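You operate a simulated robot arm through the tools that you are given. There is no shell and no other tool.

You are at the controls of a simulated robot arm. One attempt, no reset.

Task
Brush final slots two and three clean, then cover both.
Fine: blue cover on slot two, yellow on slot three; the yellow brush goes back. What is to be rubbed or washed off counts as gone when no trace of it is left.
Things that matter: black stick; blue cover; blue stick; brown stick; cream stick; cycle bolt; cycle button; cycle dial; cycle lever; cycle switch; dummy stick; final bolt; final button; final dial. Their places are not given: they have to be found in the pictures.

It is judged by the outcome, as a careful person would: the job done as asked, and still so three seconds after it is handed in. It fails if anything else is knocked over, pushed out of place, dropped, spilled or broken. Lids that push on must go on centred and level and be pressed home; caps that screw on are set level and turned clockwise until they are tight.

Robot
A 6-joint arm with a two-finger parallel gripper, fixed in place. Base frame: the origin is at the foot of the arm, x ahead of it, y to its left, z up; the work surface is at about z = 0.56. Lengths are in m, angles in degrees, forces in N, time in s.
With the tool pointing down near the work surface it reaches from about 0.1 to 0.6 m from the base axis. Its first joint turns from -115.0 to 115.0 degrees. Payload 3.43 kg.
The tool frame sits at the grasp point between the pads (the TCP): z along the fingers, y along the line on which they close. The tips reach 0.034 m beyond it. The gripper opens to 0.128 m. The fingers are 0.024 m wide and 0.012 m thick; the gripper's body (0.048 by 0.13 m) begins 0.096 m behind the TCP.
Orientation is told as [roll, pitch, yaw] about the base's x, y, z axes, in that order, counted from this pose: with the fingers straight down and closing along the base's y, the tool's x points along the base's -x, its y along +y and its z along -z.

Tools
- The arm moves only by the tool step_arm. Its argument "steps" is text: rows parted by semicolons, each of 7 numbers parted by spaces: the closure, from 0 (fully open) to 1 (shut), then the shift along the tool's x, y, z in m, then the turn, a rotation vector about the tool's x, y, z in degrees. In form: jaw dx dy dz rx ry rz; .... A call has 1 to 20 rows; each row is the pose to reach, as a shift and turn from the pose commanded when the call began, along the tool's axes at that moment. Each row takes 0.2 s and may step no farther than 0.05 m and 8.6 degrees from the row before; otherwise, or with a gripper value out of range, the whole call is refused. A pose out of reach is approached as far as the arm can. The call stops where the force on the tool passes 40 N (or 10 N more than at its start, if that is more) or the arm is blocked; 0.2 s more then pass. The fingers move at their own pace (about 0.153 m/s each) and stop on an object; they squeeze with about 22 N. The grip force told is the motor's: it shows also when the fingers shut on nothing. Time passes only in rows, and 0.2 s behind the last, so rows that repeat a pose let the fingers close. The reply holds the time, the measured pose of the TCP, the force on the tool along the base axes, the opening and the grip force, in the units named above and with some noise, with the torque about the TCP (base axes, N m) and any sound that the robot's microphone picked up.
- Cameras (640 x 400 px; columns grow to the right, rows downward): "scene" is fixed at [0.4054, 0.6672, 1.5567]; the picture's right is [-0.99, -0.12, 0.00], its down [-0.10, 0.84, -0.54] and it looks along [0.07, -0.53, -0.84] (base axes); focal length 319 px, centre (320, 200). "wrist" rides on the gripper at [0.076, -0.011, -0.16] in the tool frame; the picture's right is [0.15, 0.99, 0.00], its down [-0.88, 0.13, -0.46] and it looks along [-0.45, 0.07, 0.89] (tool axes); focal length 234 px, centre (320, 200).
- grab_frame(camera): a new picture of that camera. The clock stands still meanwhile.
- raise_lower(by): slides the trunk up (or, below 0, down) by that many m; the arm rides with it, the base frame stays. It gives what a move gives, with no picture.
- locate(camera, pixels): there is no depth. For up to 12 entries [column, row, z] of the newest picture of that camera ("zoom" is the newest enlarged one), the place [x, y] in the base frame at which the ray of that pixel passes the height z, good to about 0.002 m, but the place of the scene camera against the robot may be out by one fixed shift of up to 0.025 m in any direction. The clock stands still meanwhile.
- close_up(camera, box): a new picture of the part [left, top, right, bottom] of that camera's present view, enlarged. The clock stands still meanwhile.
- hand_in(): hands the job in; it is judged then, once.

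Leave the gripper open and the arm clear of the work at the hand-in unless told otherwise.

The tools are called after ">>>" as name(argument=value, ...) on one line, values as JSON. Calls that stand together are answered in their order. step_arm: Moves the arm, as the interface text tells. Its arguments: {"type":"object","properties":{"steps":{"type":"string"}},"required":["steps"]} The other tools are called the same way: raise_lower (by) slides the trunk up or down; grab_frame (camera) takes a picture; locate (camera, pixels) gives the place at which the rays of pixels pass given heights; close_up (camera, box) takes an enlarged picture of a part of a camera's view; hand_in () hands the job in.

At the start:

```text
clock: 0.0
tool_pos: [0.3052, 0.3219, 1.1763]
tool_rot: [0.0, 0.0, 0.0]
wrist_force: [-0.3, -0.5, -0.1]
torque: [-0.02, 0.0, 0.01]
grip_width: 0.1282
gripper_force: 0.0
trunk travel left (down, up): [-0.825, 0.165]
```

scene: 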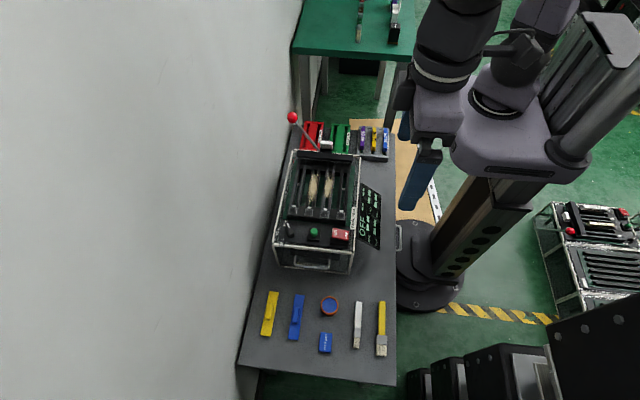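
wrist: 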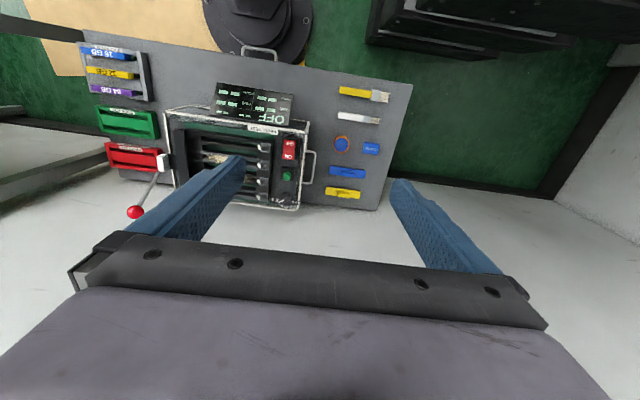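

I start by looking closely at the bench: the device around scene (315,210), the tools around (320,325), and the rack around (345,140).

>>> close_up(camera="scene", box=[260, 110, 400, 280])

>>> close_up(camera="scene", box=[230, 270, 410, 390])

>>> close_up(camera="wrist", box=[70, 20, 430, 230])

```text
2.35 times, centred on (330, 195) of scene
```

zoom: 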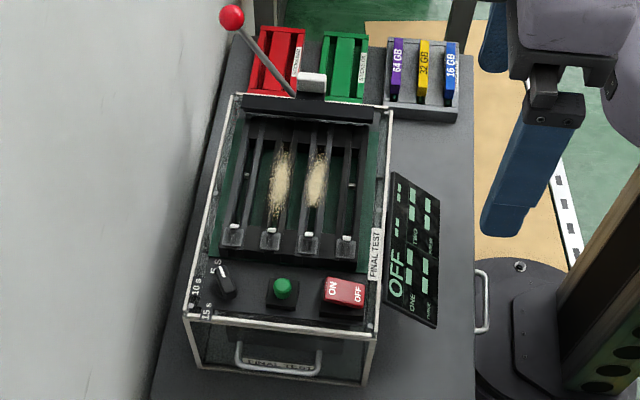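

```text
3.33 times, centred on (320, 330) of scene
```

zoom: 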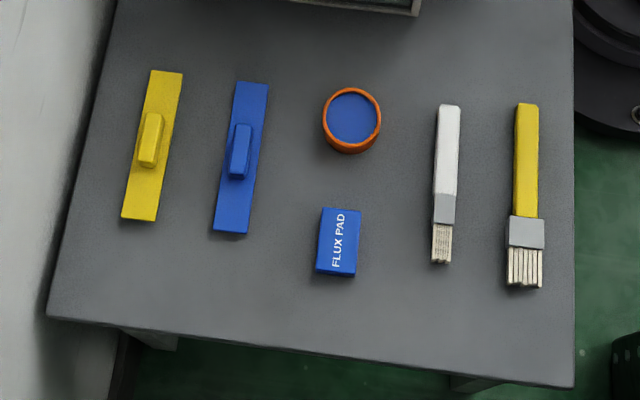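

```text
1.78 times, centred on (250, 125) of wrist
```

zoom: 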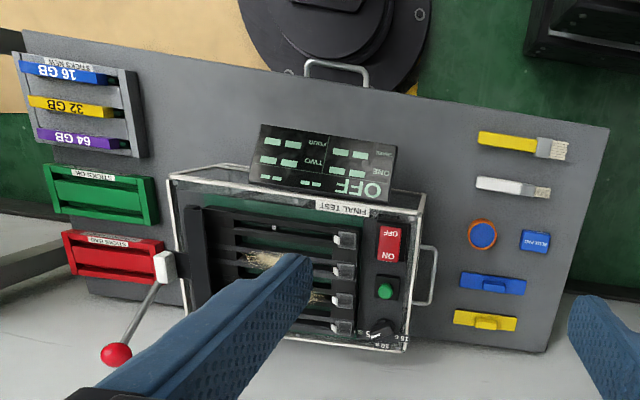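

I will get rough places of the main things from the scene view, at the table height 0.56: brush, pad, covers, device corners, rack.

>>> locate(camera="scene", pixels=[[381, 302, 0.57], [381, 355, 0.57], [270, 313, 0.57], [297, 317, 0.57], [330, 306, 0.58], [326, 343, 0.57], [358, 325, 0.57], [396, 384, 0.56], [238, 364, 0.56], [390, 160, 0.56], [290, 150, 0.66], [350, 270, 0.56]])

>>> locate(camera="wrist", pixels=[[340, 91, 0.57], [388, 98, 0.57], [345, 194, 0.57], [348, 172, 0.57], [342, 144, 0.57], [371, 148, 0.57], [340, 117, 0.57], [412, 85, 0.56], [376, 209, 0.56], [304, 128, 0.56], [276, 204, 0.66], [290, 148, 0.66]])

```text
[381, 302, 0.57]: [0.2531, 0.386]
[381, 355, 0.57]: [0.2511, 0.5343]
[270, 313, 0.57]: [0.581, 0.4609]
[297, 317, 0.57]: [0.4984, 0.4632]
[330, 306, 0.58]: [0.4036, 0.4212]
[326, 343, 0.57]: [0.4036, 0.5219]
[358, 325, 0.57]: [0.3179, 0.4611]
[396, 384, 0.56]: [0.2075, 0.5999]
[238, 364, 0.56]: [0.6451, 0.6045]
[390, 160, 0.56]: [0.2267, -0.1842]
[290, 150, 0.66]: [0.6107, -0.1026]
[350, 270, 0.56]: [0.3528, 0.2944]
```

```text
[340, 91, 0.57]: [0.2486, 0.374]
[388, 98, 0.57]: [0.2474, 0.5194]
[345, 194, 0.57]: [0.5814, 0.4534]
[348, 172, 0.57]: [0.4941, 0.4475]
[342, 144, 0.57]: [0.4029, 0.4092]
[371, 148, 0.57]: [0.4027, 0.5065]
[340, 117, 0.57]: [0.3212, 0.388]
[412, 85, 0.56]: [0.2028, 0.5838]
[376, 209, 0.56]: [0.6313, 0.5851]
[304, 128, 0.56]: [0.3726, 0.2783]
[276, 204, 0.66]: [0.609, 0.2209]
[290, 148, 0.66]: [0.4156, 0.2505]
```

The brushes, pad and covers lie at y 0.37–0.52, and wrist and scene views agree to about 0.013 m. Now I move over the device at about (0.45, 0.08), staying high, to look into its slots.

>>> step_arm(steps="0 0.004 -0.04 0.02 0 0 0; 0 0.008 -0.08 0.04 0 0 0; 0 0.012 -0.12 0.06 0 0 0; 0 0.016 -0.16 0.08 0 0 0; 0 0.02 -0.2 0.1 0 0 0; 0 0.025 -0.24 0.126 0 0 0; 0 0.025 -0.24 0.126 0 0 0")

>>> grab_frame(camera="wrist")

>>> grab_frame(camera="scene")

```text
clock: 1.6
tool_pos: [0.2803, 0.0791, 1.0521]
tool_rot: [0.1, 0.0, 0.0]
wrist_force: [0.5, -1.0, -0.2]
torque: [-0.04, 0.01, -0.02]
grip_width: 0.1281
gripper_force: 0.1
trunk travel left (down, up): [-0.825, 0.165]
```

```text
taken
```

wrist: 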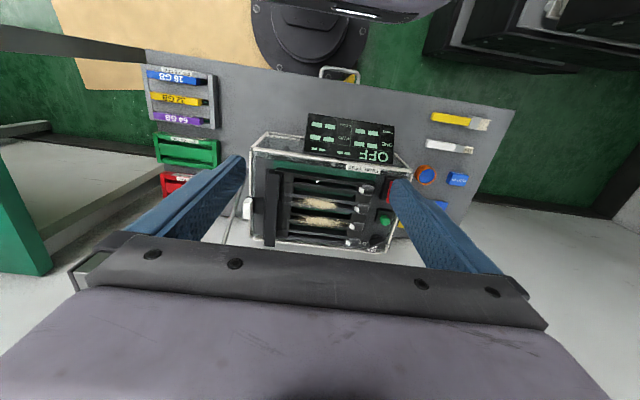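

```text
taken
```

scene: 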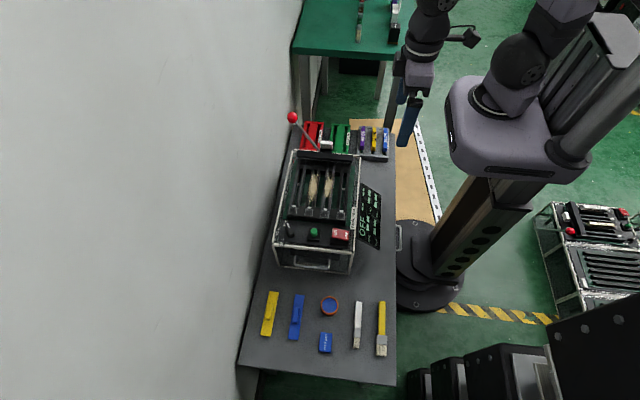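

The device is now between the fingers in the wrist view, at (320,200). I zoom in on it.

>>> close_up(camera="wrist", box=[220, 100, 430, 260])

>>> close_up(camera="scene", box=[340, 175, 390, 255])

>>> close_up(camera="scene", box=[280, 150, 360, 245])

```text
2.50 times, centred on (325, 180) of wrist
```

zoom: 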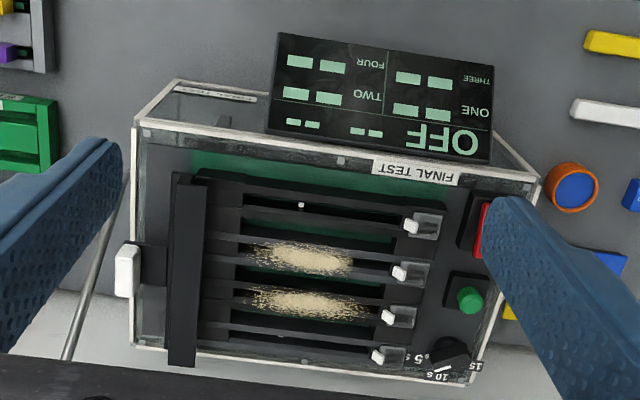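

```text
5.00 times, centred on (365, 215) of scene
```

zoom: 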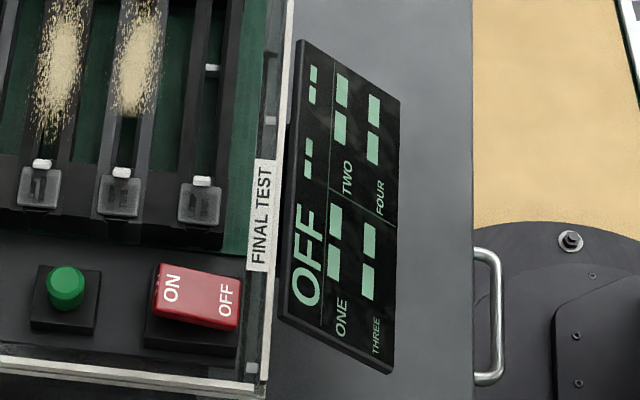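

```text
4.21 times, centred on (320, 198) of scene
```

zoom: 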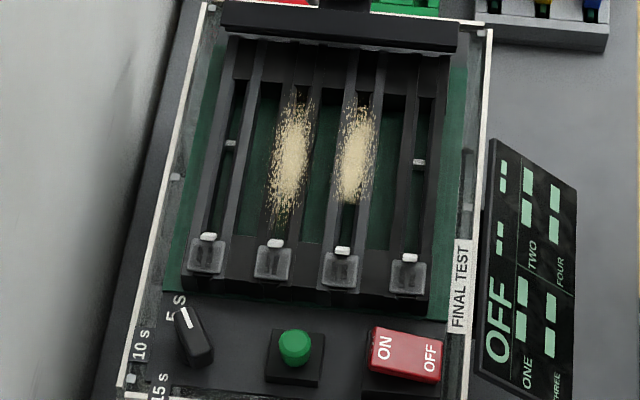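

Slots two and three are the two dusty middle ones, but I need to know which is which. I look for numbers at the slot ends, scene around (305..345, 205..225).

>>> close_up(camera="scene", box=[285, 200, 325, 225])

>>> close_up(camera="scene", box=[318, 200, 358, 225])

>>> close_up(camera="wrist", box=[335, 165, 385, 255])

```text
16.00 times, centred on (305, 212) of scene
```

zoom: 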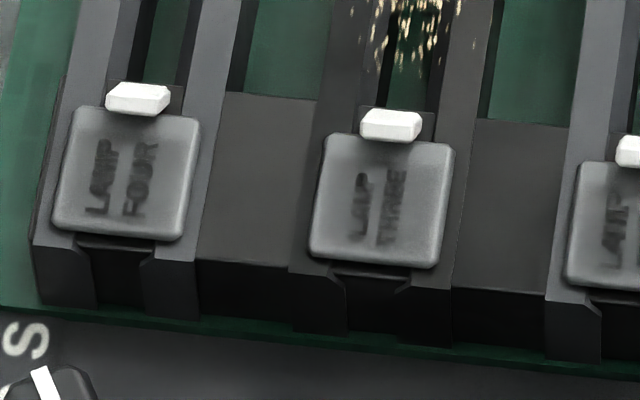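

```text
16.00 times, centred on (338, 212) of scene
```

zoom: 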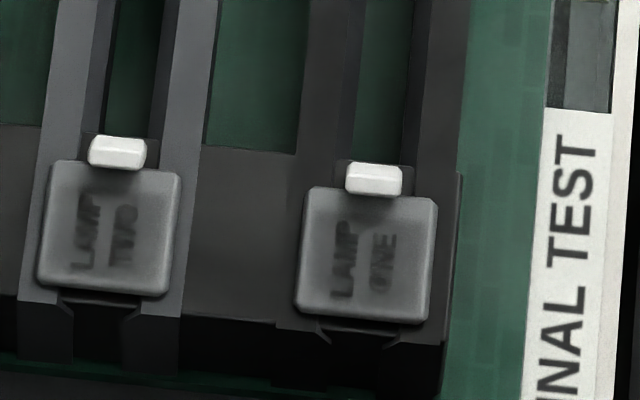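

```text
4.44 times, centred on (360, 210) of wrist
```

zoom: 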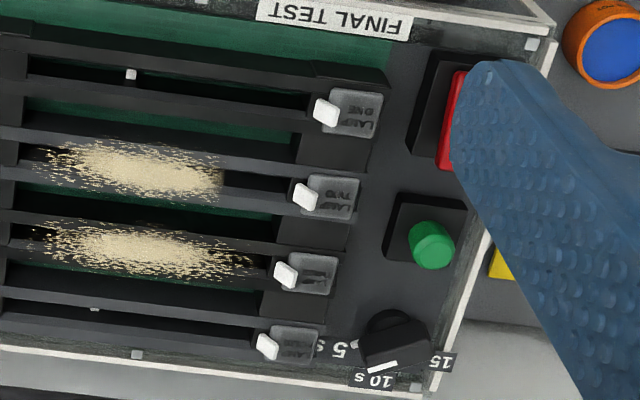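

The lamps read ONE, TWO, THREE, FOUR from the robot outward (+x), so slot two is the dusty one nearer the robot and slot three the dusty one farther out. Next I locate the slot features at a few guessed heights, then move for a second view to get their heights.

>>> locate(camera="wrist", pixels=[[356.6, 208.9, 0.6], [356.6, 208.9, 0.65], [356.6, 208.9, 0.7], [403, 167, 0.56], [403, 167, 0.66], [279, 147, 0.66], [378, 254, 0.66], [274, 240, 0.66], [312, 248, 0.65], [300, 230, 0.62], [300, 200, 0.62], [320, 220, 0.62]])

>>> locate(camera="scene", pixels=[[325.3, 209.0, 0.6], [325.3, 209.0, 0.65], [325.3, 209.0, 0.7], [349, 276, 0.56], [357, 244, 0.66], [359, 157, 0.66], [273, 248, 0.66], [291, 150, 0.66]])

```text
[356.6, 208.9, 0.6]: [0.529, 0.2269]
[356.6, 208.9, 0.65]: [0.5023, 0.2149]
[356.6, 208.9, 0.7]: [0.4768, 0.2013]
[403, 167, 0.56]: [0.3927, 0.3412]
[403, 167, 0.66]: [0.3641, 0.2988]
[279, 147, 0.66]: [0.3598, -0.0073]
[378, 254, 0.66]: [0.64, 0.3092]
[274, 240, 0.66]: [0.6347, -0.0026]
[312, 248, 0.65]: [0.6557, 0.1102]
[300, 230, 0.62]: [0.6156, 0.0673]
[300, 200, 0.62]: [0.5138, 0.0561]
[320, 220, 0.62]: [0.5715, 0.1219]
```

```text
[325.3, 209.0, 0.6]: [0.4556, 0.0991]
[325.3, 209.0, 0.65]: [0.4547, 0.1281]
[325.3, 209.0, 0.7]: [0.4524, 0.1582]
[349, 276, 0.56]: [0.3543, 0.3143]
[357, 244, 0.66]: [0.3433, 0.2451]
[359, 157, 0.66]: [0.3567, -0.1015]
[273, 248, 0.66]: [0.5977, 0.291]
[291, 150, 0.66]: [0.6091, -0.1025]
```

Matching both views puts the slot latches at about z 0.74–0.75 (x 0.45 for slot two, y 0.19), so the device top is near 0.75. Now I go back over the tools and lower the trunk, to look at brush and covers from closer and test the reach.

>>> step_arm(steps="0 -0.005 0.045 0 0 0 0; 0 -0.01 0.09 0 0 0 0; 0 -0.015 0.135 0 0 0 0; 0 -0.02 0.18 0 0 0 0; 0 -0.02 0.225 0 0 0 0; 0 -0.02 0.27 0 0 0 0; 0 -0.02 0.315 0 0 0 0; 0 -0.02 0.34 0 0 0 0; 0 -0.02 0.34 0 0 0 0")

>>> raise_lower(by=-0.25)

>>> grab_frame(camera="wrist")

>>> grab_frame(camera="scene")

```text
clock: 3.6
tool_pos: [0.2972, 0.4219, 1.0505]
tool_rot: [0.0, 0.1, 0.0]
wrist_force: [0.4, 0.7, -0.2]
torque: [0.01, -0.02, -0.01]
grip_width: 0.1282
gripper_force: 0.1
trunk travel left (down, up): [-0.825, 0.165]
```

```text
clock: 6.2
tool_pos: [0.298, 0.4206, 0.8011]
tool_rot: [0.0, 0.0, 0.1]
wrist_force: [-0.5, 0.8, 0.2]
torque: [0.01, -0.03, 0.03]
grip_width: 0.1279
gripper_force: 0.1
trunk travel left (down, up): [-0.575, 0.415]
```

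```text
taken
```

wrist: 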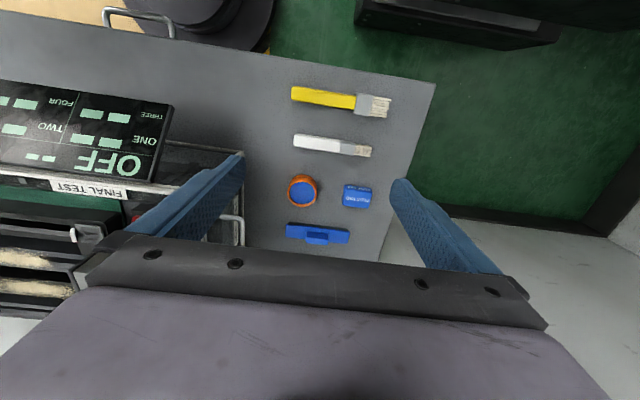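

```text
taken
```

scene: 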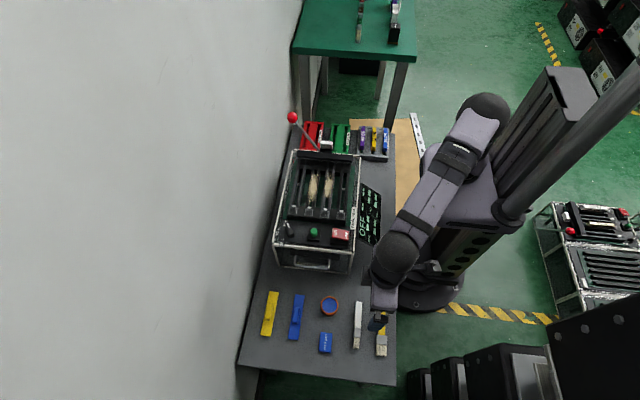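

The brush, pad and blue cover are visible in the wrist view. I zoom in on the brush (340,100) and the blue cover (318,233).

>>> close_up(camera="wrist", box=[270, 70, 420, 165])

>>> locate(camera="zoom", pixels=[[94, 72, 0.56], [94, 72, 0.58], [94, 115, 0.58], [365, 105, 0.58], [360, 160, 0.58], [520, 115, 0.57], [512, 205, 0.57], [415, 88, 0.58], [400, 185, 0.58]])

>>> close_up(camera="wrist", box=[270, 165, 390, 245])

```text
4.21 times, centred on (345, 118) of wrist
```

zoom: 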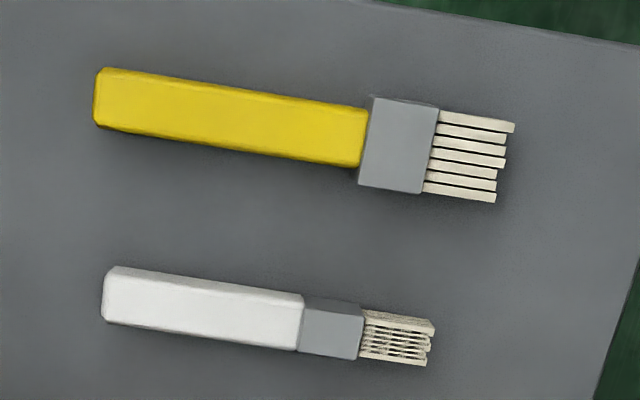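

```text
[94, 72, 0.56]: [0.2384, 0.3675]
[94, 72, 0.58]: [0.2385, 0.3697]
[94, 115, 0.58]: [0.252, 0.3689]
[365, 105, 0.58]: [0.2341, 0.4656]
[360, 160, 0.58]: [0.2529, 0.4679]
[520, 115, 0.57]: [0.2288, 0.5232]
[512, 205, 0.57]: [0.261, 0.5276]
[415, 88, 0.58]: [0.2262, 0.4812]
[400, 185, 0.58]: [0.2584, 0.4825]
```

```text
5.00 times, centred on (330, 205) of wrist
```

zoom: 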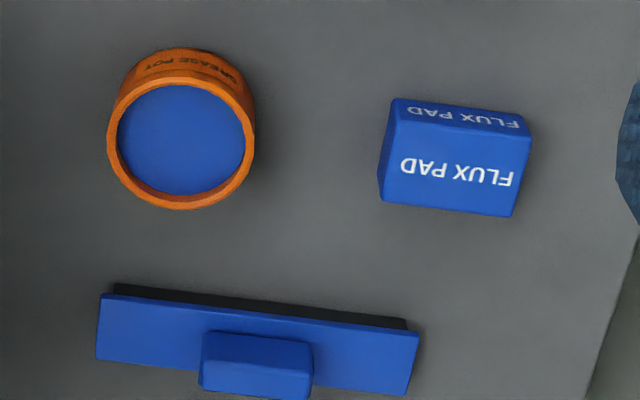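

The brush lies along y at x≈0.245: handle y 0.37–0.467, bristles to about y 0.52. Before picking it, I test the reach towards the far yellow cover (0.58, 0.45), staying at z 0.80, well above everything there.

>>> step_arm(steps="0 -0.045 0.005 0 0 0 0; 0 -0.09 0.01 0 0 0 0; 0 -0.135 0.015 0 0 0 0; 0 -0.18 0.02 0 0 0 0; 0 -0.18 0.02 0 0 0 0")

>>> grab_frame(camera="wrist")

>>> grab_frame(camera="scene")

```text
clock: 7.4
tool_pos: [0.4638, 0.4226, 0.7943]
tool_rot: [0.0, 0.0, 0.0]
wrist_force: [0.7, 0.6, -0.3]
torque: [-0.01, 0.02, -0.01]
grip_width: 0.1281
gripper_force: 0.1
out of reach, approached as far as the arm can: row 4, 5
trunk travel left (down, up): [-0.575, 0.415]
```

```text
taken
```

wrist: 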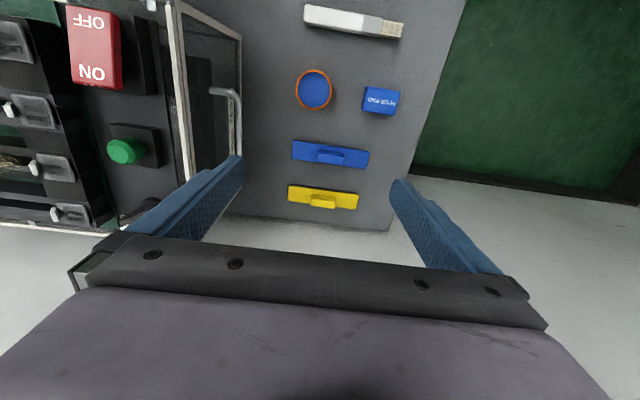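

```text
taken
```

scene: 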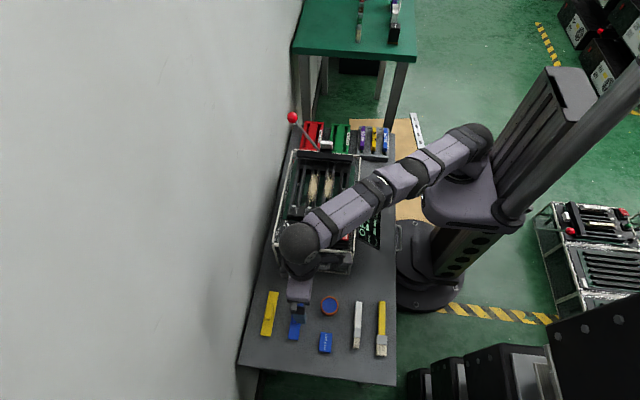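

At z 0.794 the arm stops at x 0.464, y 0.423 (r 0.63) with the tool straight down. I re-locate the covers from this nearer view and zoom on them.

>>> close_up(camera="wrist", box=[270, 125, 390, 225])

>>> locate(camera="wrist", pixels=[[328, 201, 0.575], [330, 156, 0.575], [314, 90, 0.59], [381, 100, 0.58], [354, 22, 0.57], [241, 37, 0.75], [180, 185, 0.75], [126, 150, 0.75], [35, 168, 0.75]])

```text
4.00 times, centred on (330, 175) of wrist
```

zoom: 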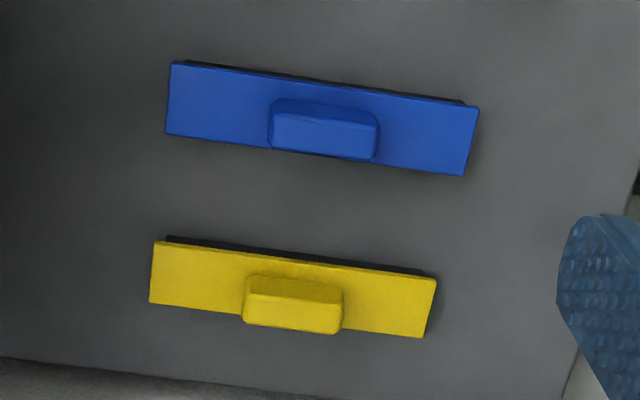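

```text
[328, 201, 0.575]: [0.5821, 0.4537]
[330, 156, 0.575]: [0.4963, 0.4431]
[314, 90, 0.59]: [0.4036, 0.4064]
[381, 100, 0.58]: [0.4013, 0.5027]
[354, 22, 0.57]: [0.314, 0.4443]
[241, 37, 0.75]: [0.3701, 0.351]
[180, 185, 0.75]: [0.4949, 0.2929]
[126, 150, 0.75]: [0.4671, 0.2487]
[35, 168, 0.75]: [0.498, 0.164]
```

The blue cover's handle is at about (0.496, 0.443) and the yellow one's at (0.581, 0.453). The yellow one will need a tilted tool to reach. Now I raise the trunk by 0.15 and go over the device for a close look at the slots.

>>> raise_lower(by=0.17)

>>> step_arm(steps="0 0.02 -0.04 0 0 0 0; 0 0.04 -0.08 0 0 0 0; 0 0.06 -0.12 0 0 0 0; 0 0.08 -0.16 0 0 0 0; 0 0.1 -0.2 0 0 0 0; 0 0.11 -0.245 0 0 0 0; 0 0.11 -0.29 0 0 0 0; 0 0.11 -0.335 0 0 0 0; 0 0.11 -0.345 0 0 0 0; 0 0.11 -0.345 0 0 0 0")

>>> grab_frame(camera="wrist")

```text
clock: 9.3
tool_pos: [0.4635, 0.4227, 0.9646]
tool_rot: [0.0, 0.0, 0.0]
wrist_force: [0.6, 0.3, -0.1]
torque: [-0.01, -0.01, 0.0]
grip_width: 0.1279
gripper_force: 0.2
trunk travel left (down, up): [-0.745, 0.245]
```

```text
clock: 11.5
tool_pos: [0.3522, 0.0762, 0.9629]
tool_rot: [-0.1, 0.0, 0.1]
wrist_force: [-0.4, 0.9, 0.0]
torque: [0.02, 0.0, 0.0]
grip_width: 0.1279
gripper_force: 0.0
trunk travel left (down, up): [-0.745, 0.245]
```

```text
taken
```

wrist: 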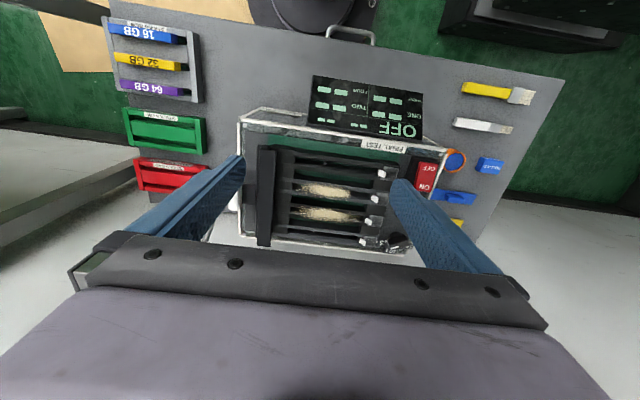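

I zoom into the device in this view to measure rails, latches and dust.

>>> close_up(camera="wrist", box=[240, 130, 400, 255])

```text
3.20 times, centred on (320, 192) of wrist
```

zoom: 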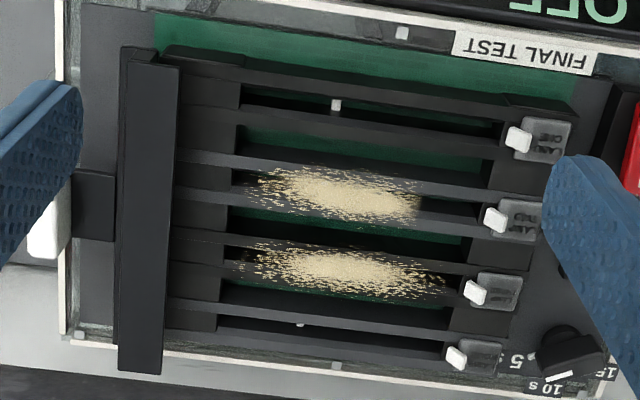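

I locate latch tips and rail lines for a few heights to compare with the previous view.

>>> locate(camera="zoom", pixels=[[519, 139, 0.74], [495, 219, 0.74], [475, 293, 0.74], [456, 357, 0.74], [495, 219, 0.7], [495, 219, 0.65], [262, 185, 0.72], [420, 205, 0.72], [240, 255, 0.72], [440, 285, 0.72], [173, 60, 0.74], [160, 370, 0.74]])

```text
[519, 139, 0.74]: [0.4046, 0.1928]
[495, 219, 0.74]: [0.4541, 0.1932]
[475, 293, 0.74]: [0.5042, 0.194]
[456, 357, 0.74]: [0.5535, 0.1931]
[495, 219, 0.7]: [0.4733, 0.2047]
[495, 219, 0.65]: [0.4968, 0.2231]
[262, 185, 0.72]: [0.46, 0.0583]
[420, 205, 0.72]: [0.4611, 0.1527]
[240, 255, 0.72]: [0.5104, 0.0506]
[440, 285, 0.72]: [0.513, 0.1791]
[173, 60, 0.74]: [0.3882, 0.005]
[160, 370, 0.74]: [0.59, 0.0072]
```

The latches are spaced 0.05 m apart in x at y≈0.19, somewhere near z 0.76–0.77. For better heights I take two more views from (0.45, 0.23) and then (0.45, −0.04) at z 0.96, above the lever ball (about z 0.80).

>>> step_arm(steps="0 -0.03 0.035 0 0 0 0; 0 -0.06 0.07 0 0 0 0; 0 -0.09 0.11 0 0 0 0; 0 -0.1 0.154 0 0 0 0; 0 -0.1 0.154 0 0 0 0")

>>> grab_frame(camera="wrist")

>>> close_up(camera="wrist", box=[120, 60, 280, 160])

```text
clock: 12.7
tool_pos: [0.4527, 0.2317, 0.963]
tool_rot: [0.0, -0.1, 0.0]
wrist_force: [-0.2, 0.7, 0.5]
torque: [-0.04, -0.02, -0.06]
grip_width: 0.1279
gripper_force: 0.0
trunk travel left (down, up): [-0.745, 0.245]
```

```text
taken
```

wrist: 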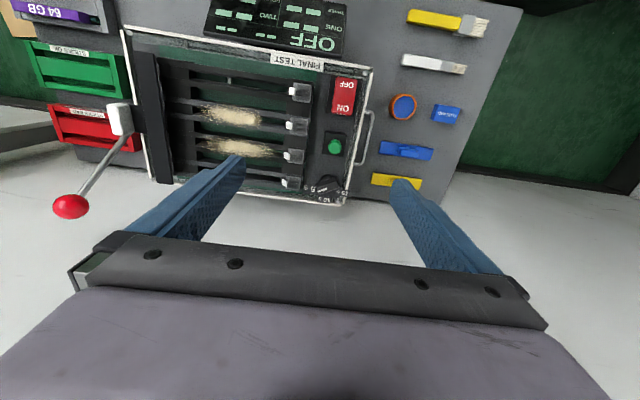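

```text
4.00 times, centred on (200, 110) of wrist
```

zoom: 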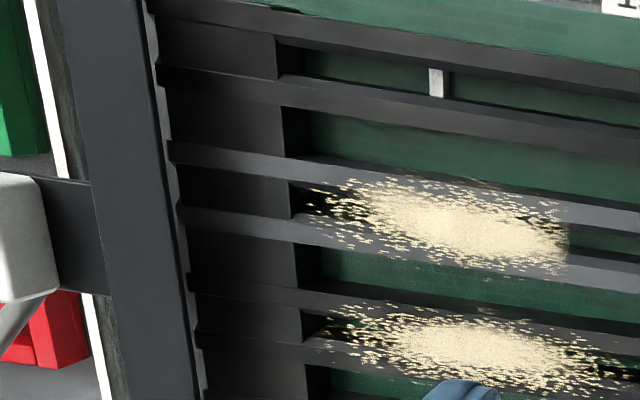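

I zoom on the latch side in the same view and locate the latches and rail ends.

>>> close_up(camera="wrist", box=[230, 60, 390, 210])

```text
2.67 times, centred on (310, 135) of wrist
```

zoom: 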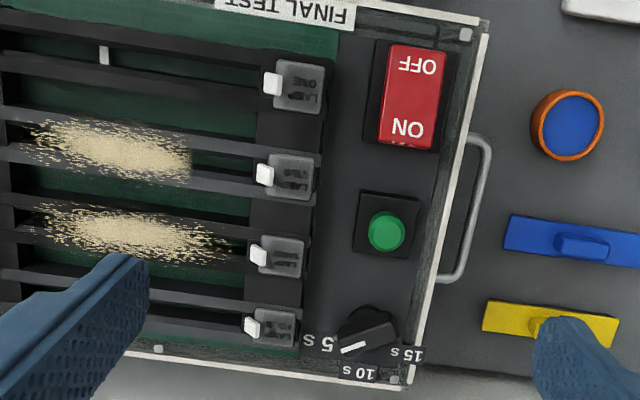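

Locating the latches for three heights in this view.

>>> locate(camera="zoom", pixels=[[272, 82, 0.74], [272, 82, 0.77], [265, 174, 0.74], [265, 174, 0.77], [260, 255, 0.74], [260, 255, 0.77], [252, 326, 0.74], [252, 326, 0.77], [488, 22, 0.74], [407, 388, 0.74], [488, 22, 0.77], [407, 388, 0.77]])

```text
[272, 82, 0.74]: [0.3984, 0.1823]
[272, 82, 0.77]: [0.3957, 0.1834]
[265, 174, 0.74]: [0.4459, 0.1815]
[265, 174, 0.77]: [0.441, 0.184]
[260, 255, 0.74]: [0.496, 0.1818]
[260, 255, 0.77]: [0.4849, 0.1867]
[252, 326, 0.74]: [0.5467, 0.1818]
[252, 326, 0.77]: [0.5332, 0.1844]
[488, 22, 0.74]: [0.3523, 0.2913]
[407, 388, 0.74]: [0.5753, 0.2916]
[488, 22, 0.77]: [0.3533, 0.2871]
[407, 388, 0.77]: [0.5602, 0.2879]
```

Triangulating, the latch tops are at z≈0.766, with slots at x≈0.396, 0.442 (two), 0.488 (three), 0.535, and a slot tick at z≈0.745. To see rail, rim and bar heights from the side I back off towards the robot and tilt the camera outward.

>>> step_arm(steps="0 0.038 -0.025 0 0 -6.6 0; 0 0.076 -0.05 0 0 -13.2 0; 0 0.114 -0.075 0 0 -19.8 0; 0 0.152 -0.1 0 0 -26.4 0; 0 0.19 -0.125 0 0 -33 0; 0 0.23 -0.15 0 0 -40 0; 0 0.23 -0.15 0 0 -40 0")

>>> grab_frame(camera="wrist")

>>> grab_frame(camera="scene")

```text
clock: 14.3
tool_pos: [0.2344, 0.1993, 1.003]
tool_rot: [-0.1, -40.0, -0.1]
wrist_force: [-0.2, 0.6, -0.6]
torque: [-0.01, 0.01, 0.01]
grip_width: 0.1279
gripper_force: 0.0
out of reach, approached as far as the arm can: row 4, 5, 6, 7
trunk travel left (down, up): [-0.745, 0.245]
```

```text
taken
```

wrist: 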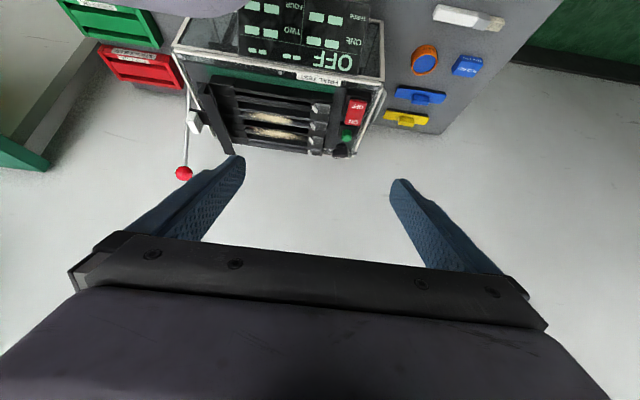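

```text
taken
```

scene: 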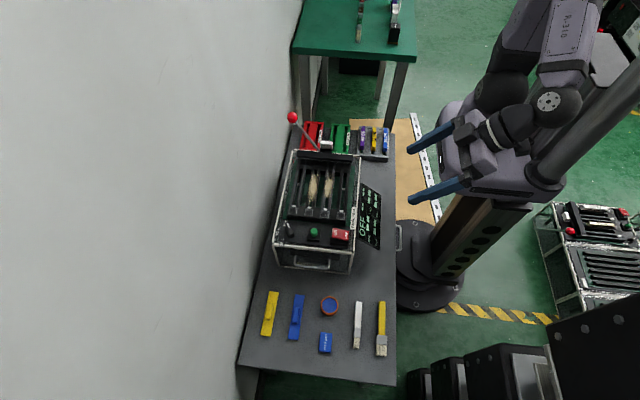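

Zooming on the device from this oblique view.

>>> close_up(camera="wrist", box=[165, 20, 405, 170])

>>> close_up(camera="wrist", box=[200, 70, 380, 165])

```text
2.67 times, centred on (285, 95) of wrist
```

zoom: 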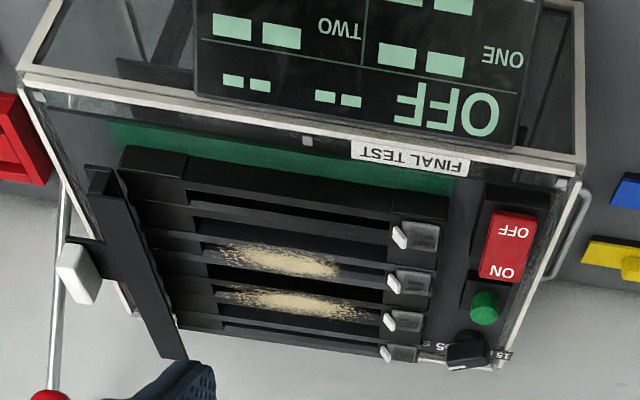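

```text
3.56 times, centred on (290, 118) of wrist
```

zoom: 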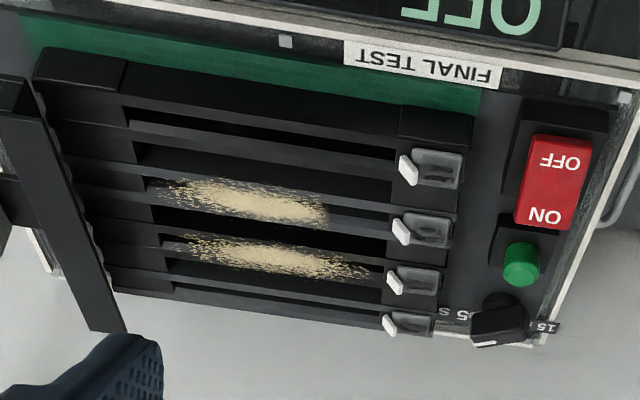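

From this oblique view: the slot unit stands above the panel, a raised dark press bar lies across its −y end, and lamps/latches are at the +y end; the approach from the robot side is free. Now I go to the yellow brush, levelling the tool on the way.

>>> step_arm(steps="0 0.004 0.0375 0.008 0 6.7 0; 0 0.008 0.075 0.016 0 13.4 0; 0 0.012 0.1125 0.024 0 20.1 0; 0 0.016 0.15 0.032 0 26.8 0; 0 0.02 0.1875 0.04 0 33.5 0; 0 0.023 0.225 0.046 0 40 0; 0 0.023 0.225 0.046 0 40 0")

>>> step_arm(steps="0 0 0 0 0 0 -8.2; 0 0 0 0 0 0 -16.4; 0 0 0 0 0 0 -24.6; 0 0 0 0 0 0 -32.8; 0 0 0 0 0 0 -41; 0 0 0 0 0 0 -49.2; 0 0 0 0 0 0 -57.4; 0 0 0 0 0 0 -65.6; 0 0 0 0 0 0 -73.8; 0 0 0 0 0 0 -82; 0 0 0 0 0 0 -90; 0 0 0 0 0 0 -90")

>>> grab_frame(camera="wrist")

```text
clock: 15.9
tool_pos: [0.2462, 0.4214, 0.9477]
tool_rot: [0.0, 0.1, -0.1]
wrist_force: [0.3, -0.3, -0.1]
torque: [0.03, 0.03, -0.01]
grip_width: 0.1281
gripper_force: 0.0
trunk travel left (down, up): [-0.745, 0.245]
```

```text
clock: 18.5
tool_pos: [0.2491, 0.4195, 0.9488]
tool_rot: [-0.1, 0.1, 90.2]
wrist_force: [0.1, 0.2, -0.3]
torque: [0.02, -0.03, 0.04]
grip_width: 0.1279
gripper_force: 0.0
trunk travel left (down, up): [-0.745, 0.245]
```

```text
taken
```

wrist: 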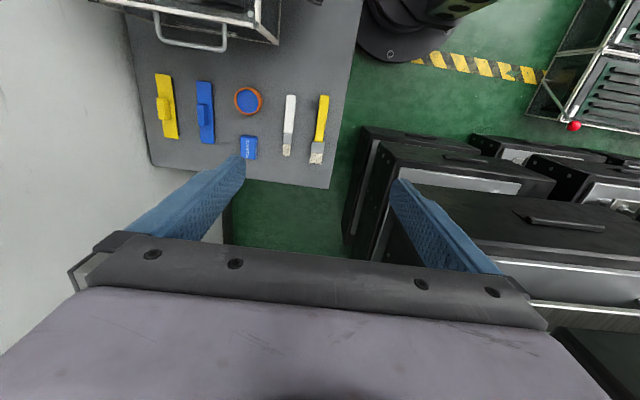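

Now the camera looks towards +y; the brush is at (320,130). I zoom and measure its axis again.

>>> close_up(camera="wrist", box=[270, 85, 350, 170])

>>> close_up(camera="wrist", box=[140, 65, 270, 165])

```text
4.71 times, centred on (310, 128) of wrist
```

zoom: 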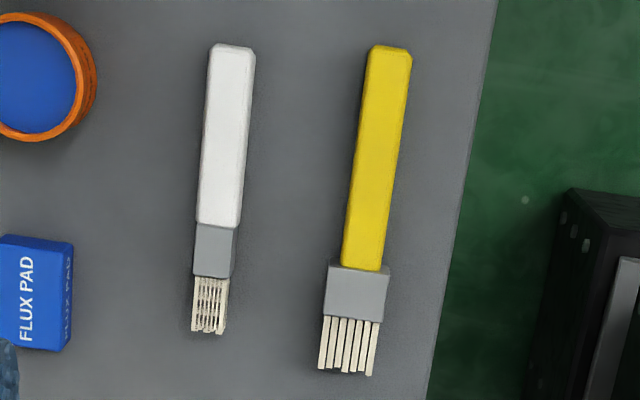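

```text
4.00 times, centred on (205, 115) of wrist
```

zoom: 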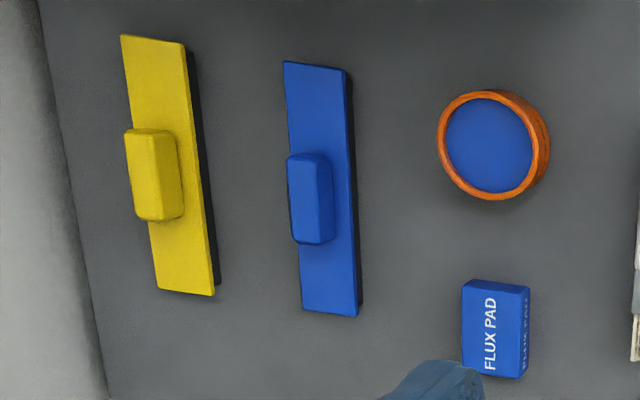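

Locating brush outline points (wrist picture) and cover corners (zoom).

>>> locate(camera="zoom", pixels=[[121, 35, 0.575], [186, 44, 0.575], [214, 295, 0.575], [158, 288, 0.575], [284, 62, 0.575], [347, 70, 0.575], [357, 315, 0.575], [303, 309, 0.575], [147, 135, 0.59], [168, 215, 0.59], [306, 160, 0.59], [320, 240, 0.59]])

>>> locate(camera="wrist", pixels=[[320.6, 95.5, 0.575], [329.3, 96.2, 0.575], [314.7, 141.8, 0.575], [323.8, 142.9, 0.575], [311.7, 142.0, 0.575], [324.6, 142.4, 0.575], [310.6, 152.6, 0.575], [323.2, 153.9, 0.575], [309.6, 163.5, 0.57], [320.9, 165.2, 0.57]])

```text
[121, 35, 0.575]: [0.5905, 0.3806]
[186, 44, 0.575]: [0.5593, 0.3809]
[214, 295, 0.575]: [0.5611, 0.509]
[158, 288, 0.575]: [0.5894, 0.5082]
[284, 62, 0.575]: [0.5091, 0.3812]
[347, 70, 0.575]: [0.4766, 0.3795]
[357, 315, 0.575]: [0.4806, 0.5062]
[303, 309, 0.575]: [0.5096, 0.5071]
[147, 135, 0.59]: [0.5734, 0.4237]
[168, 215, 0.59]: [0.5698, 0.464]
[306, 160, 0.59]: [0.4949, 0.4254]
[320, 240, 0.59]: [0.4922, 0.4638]
```

```text
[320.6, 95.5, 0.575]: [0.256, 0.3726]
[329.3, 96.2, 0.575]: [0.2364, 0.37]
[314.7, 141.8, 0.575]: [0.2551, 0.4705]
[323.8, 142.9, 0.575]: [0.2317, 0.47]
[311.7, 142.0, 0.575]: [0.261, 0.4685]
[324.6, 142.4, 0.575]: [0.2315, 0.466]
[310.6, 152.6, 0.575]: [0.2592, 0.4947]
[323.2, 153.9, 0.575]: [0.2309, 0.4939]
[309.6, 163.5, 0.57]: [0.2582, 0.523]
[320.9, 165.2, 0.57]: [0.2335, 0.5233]
```

The brush axis is at x≈0.2445, handle y 0.37–0.468. I'll grip it at y≈0.43, with the fingers half closed so they clear the white brush at x≈0.315. First I lower the trunk by 0.25 and align.

>>> raise_lower(by=-0.25)

>>> step_arm(steps="0.5 -0.005 0.002 0 0 0 0; 0.55 -0.0105 0.0046 0 0 0 0; 0.55 -0.0105 0.0046 0 0 0 0")

>>> grab_frame(camera="wrist")

```text
clock: 21.1
tool_pos: [0.2477, 0.4192, 0.6997]
tool_rot: [0.1, 0.0, 90.1]
wrist_force: [-0.2, 0.7, 0.0]
torque: [0.02, 0.03, 0.0]
grip_width: 0.128
gripper_force: 0.1
trunk travel left (down, up): [-0.495, 0.495]
```

```text
clock: 21.9
tool_pos: [0.244, 0.4295, 0.6989]
tool_rot: [-0.1, 0.1, 90.0]
wrist_force: [0.4, -0.7, -0.2]
torque: [0.01, -0.03, -0.01]
grip_width: 0.0573
gripper_force: 0.1
trunk travel left (down, up): [-0.495, 0.495]
```

```text
taken
```

wrist: 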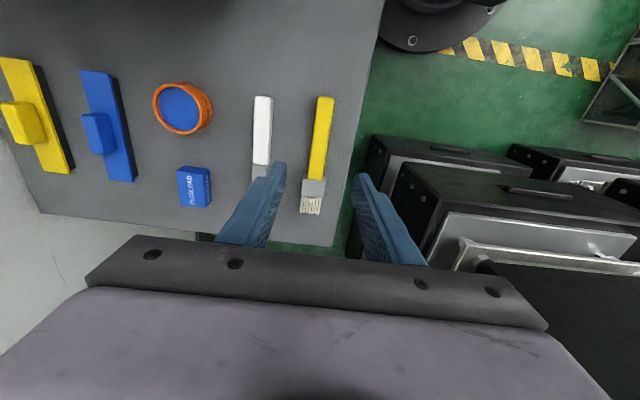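

The point under the TCP projects to about (320,150), right on the yellow handle (columns 313–328). I descend with the arm to z≈0.60, watching the force.

>>> step_arm(steps="0.55 0 0 0.03 0 0 0; 0.55 0 0 0.06 0 0 0; 0.55 0 0 0.08 0 0 0; 0.55 0 0 0.09 0 0 0; 0.55 0 0 0.097 0 0 0; 0.55 0 0 0.1 0 0 0; 0.55 0 0 0.1 0 0 0")

>>> grab_frame(camera="wrist")

```text
clock: 23.5
tool_pos: [0.2427, 0.4291, 0.5986]
tool_rot: [0.0, 0.0, 90.0]
wrist_force: [-0.8, 0.1, 0.2]
torque: [0.01, 0.0, -0.03]
grip_width: 0.0575
gripper_force: 0.0
trunk travel left (down, up): [-0.495, 0.495]
```

```text
taken
```

wrist: 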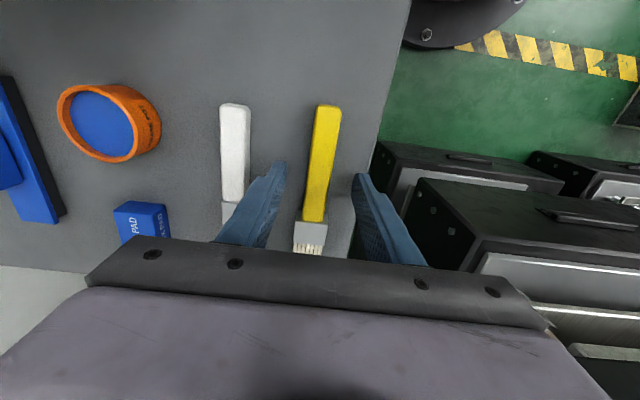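

The handle is centred between the fingertips. I close the gripper on it.

>>> step_arm(steps="0.75 0 0 0 0 0 0; 1 0 0 0 0 0 0; 1 0 0 0 0 0 0; 1 0 0 0 0 0 0")

```text
clock: 24.5
tool_pos: [0.243, 0.4299, 0.5989]
tool_rot: [0.1, 0.0, 90.0]
wrist_force: [0.3, 0.1, -1.1]
torque: [0.0, 0.03, -0.05]
grip_width: 0.0188
gripper_force: 21.9
trunk travel left (down, up): [-0.495, 0.495]
```

Gripped at 18.8 mm width. I lift 0.1 m straight up and check.

>>> step_arm(steps="1 0 0 -0.02 0 0 0; 1 0 0 -0.05 0 0 0; 1 0 0 -0.1 0 0 0; 1 0 0 -0.1 0 0 0")

>>> grab_frame(camera="wrist")

>>> close_up(camera="scene", box=[230, 250, 410, 390])

```text
clock: 25.5
tool_pos: [0.2442, 0.4283, 0.6981]
tool_rot: [0.1, 0.0, 89.9]
wrist_force: [-0.6, -0.2, 0.7]
torque: [0.01, -0.04, 0.02]
grip_width: 0.0
gripper_force: 22.0
trunk travel left (down, up): [-0.495, 0.495]
```

```text
taken
```

wrist: 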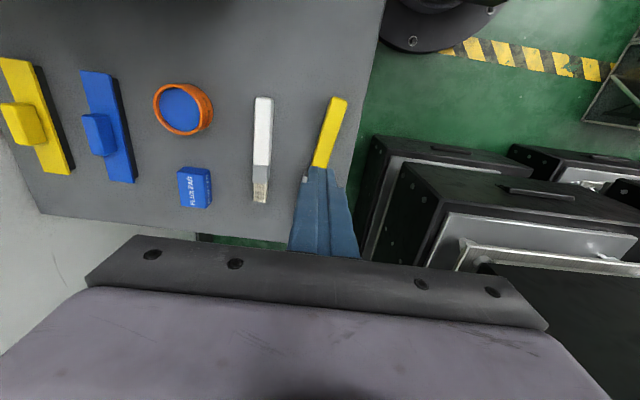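

```text
2.86 times, centred on (320, 320) of scene
```

zoom: 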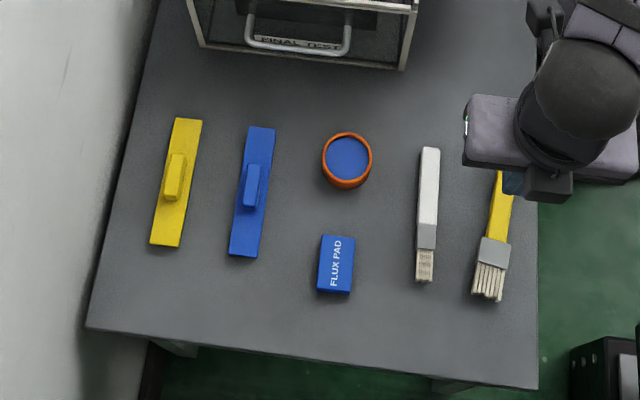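

The fingers slipped off: the brush is still on the table, now turned by roughly 15°. I open the gripper and measure the brush again from here.

>>> step_arm(steps="0.5 0 0 0 0 0 0; 0.3 0 0 0 0 0 0; 0.3 0 0 0 0 0 0")

>>> close_up(camera="wrist", box=[250, 80, 390, 230])

>>> close_up(camera="scene", box=[340, 290, 410, 370])

```text
clock: 26.3
tool_pos: [0.2445, 0.4292, 0.6978]
tool_rot: [0.0, 0.0, 90.1]
wrist_force: [0.4, -0.2, 0.5]
torque: [0.02, -0.02, 0.04]
grip_width: 0.0894
gripper_force: 0.1
trunk travel left (down, up): [-0.495, 0.495]
```

```text
2.67 times, centred on (320, 155) of wrist
```

zoom: 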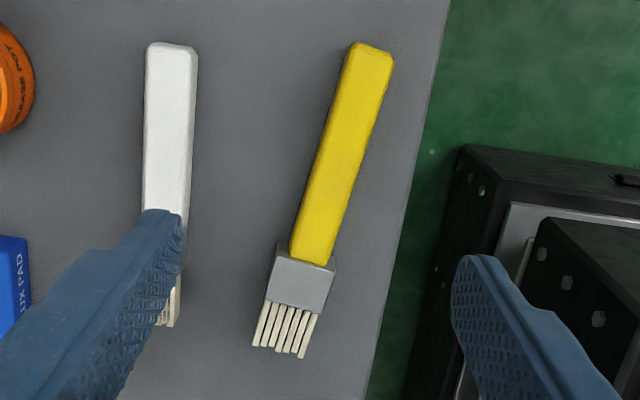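

```text
5.00 times, centred on (375, 330) of scene
```

zoom: 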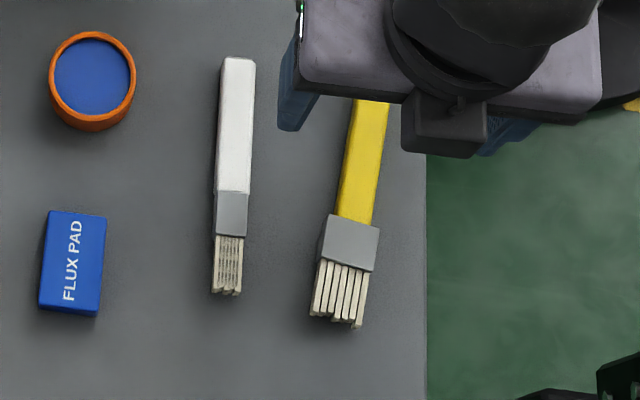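

Locating the brush's present outline.

>>> locate(camera="wrist", pixels=[[332, 96.9, 0.572], [347, 101.4, 0.572], [308.75, 175.6, 0.572], [323, 179.4, 0.572], [299.75, 191.75, 0.57], [320.75, 197.4, 0.57], [295.6, 209.4, 0.565], [312.5, 213.9, 0.565], [332, 96.9, 0.56], [308.75, 175.6, 0.56]])

```text
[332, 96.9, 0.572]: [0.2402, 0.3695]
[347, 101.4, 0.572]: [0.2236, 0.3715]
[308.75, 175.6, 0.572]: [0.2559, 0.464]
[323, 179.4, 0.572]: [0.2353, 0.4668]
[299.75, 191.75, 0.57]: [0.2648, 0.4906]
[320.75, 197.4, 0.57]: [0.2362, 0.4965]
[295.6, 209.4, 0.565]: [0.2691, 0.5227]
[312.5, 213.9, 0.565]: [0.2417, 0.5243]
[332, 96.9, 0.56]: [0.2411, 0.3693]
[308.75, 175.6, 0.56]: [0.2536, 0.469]
```

The brush axis now runs from (0.232, 0.370) to (0.255, 0.523), turned about 8.5°. I turn the tool to match, aim at (0.2415, 0.437) and go down to z 0.60 first.

>>> step_arm(steps="0.55 -0.004 0.0015 0 0 0 4.2; 0.55 -0.008 0.003 0 0 0 8.5; 0.55 -0.008 0.003 0.04 0 0 8.5; 0.55 -0.008 0.003 0.08 0 0 8.5; 0.55 -0.008 0.003 0.098 0 0 8.5; 0.55 -0.008 0.003 0.098 0 0 8.5")

>>> close_up(camera="wrist", box=[220, 80, 420, 260])

```text
clock: 27.7
tool_pos: [0.242, 0.4382, 0.6013]
tool_rot: [-0.1, 0.0, 81.5]
wrist_force: [0.4, 0.4, 0.0]
torque: [0.02, 0.02, 0.01]
grip_width: 0.0576
gripper_force: 0.2
trunk travel left (down, up): [-0.495, 0.495]
```

```text
2.22 times, centred on (320, 170) of wrist
```

zoom: 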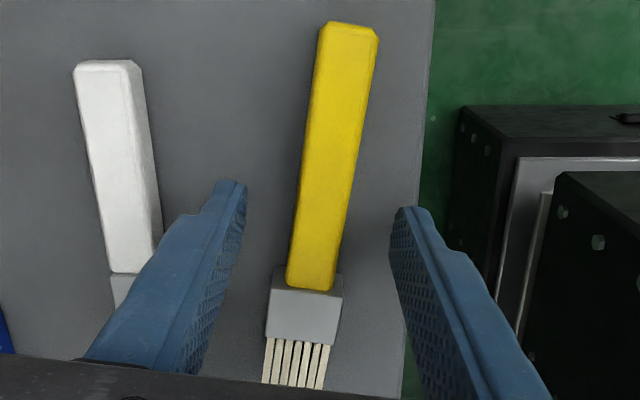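

The handle sits between the fingers. I creep down a few millimetres watching for table contact.

>>> step_arm(steps="0.55 0 0 0.002 0 0 0; 0.55 0 0 0.004 0 0 0; 0.55 0 0 0.005 0 0 0; 0.55 0 0 0.005 0 0 0")

```text
clock: 28.7
tool_pos: [0.2409, 0.4368, 0.5971]
tool_rot: [-0.1, 0.0, 81.5]
wrist_force: [-0.7, 0.6, -1.2]
torque: [-0.03, 0.01, -0.04]
grip_width: 0.0573
gripper_force: 0.1
trunk travel left (down, up): [-0.495, 0.495]
```

No contact yet. Another 2 mm.

>>> step_arm(steps="0.55 0 0 0.001 0 0 0; 0.55 0 0 0.002 0 0 0; 0.55 0 0 0.002 0 0 0")

```text
clock: 29.5
tool_pos: [0.24, 0.437, 0.5935]
tool_rot: [0.0, -0.1, 81.4]
wrist_force: [-0.3, 0.3, -0.6]
torque: [0.0, -0.01, 0.01]
grip_width: 0.0578
gripper_force: 0.0
trunk travel left (down, up): [-0.495, 0.495]
```

Tips are now at about the table level (0.56) without contact force. I close and lift just 1.5 cm to test the hold.

>>> step_arm(steps="0.75 0 0 0 0 0 0; 1 0 0 0 0 0 0; 1 0 0 0 0 0 0; 1 0 0 0 0 0 0; 1 0 0 -0.004 0 0 0; 1 0 0 -0.008 0 0 0; 1 0 0 -0.015 0 0 0; 1 0 0 -0.015 0 0 0")

>>> close_up(camera="wrist", box=[220, 80, 420, 260])

```text
clock: 31.3
tool_pos: [0.2408, 0.4379, 0.6091]
tool_rot: [0.0, 0.1, 81.5]
wrist_force: [0.0, 0.5, -0.1]
torque: [0.0, -0.02, 0.0]
grip_width: 0.0187
gripper_force: 21.8
trunk travel left (down, up): [-0.495, 0.495]
```

```text
2.22 times, centred on (320, 170) of wrist
```

zoom: 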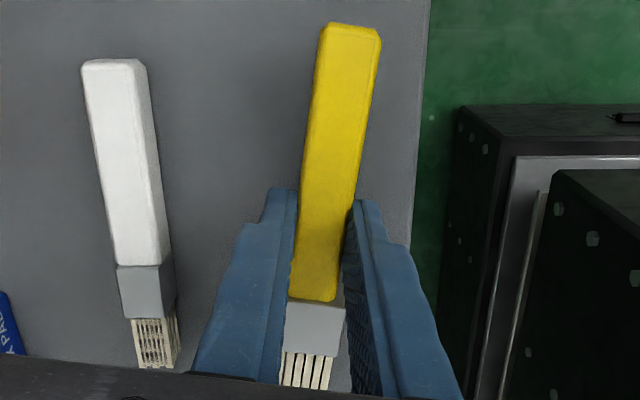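

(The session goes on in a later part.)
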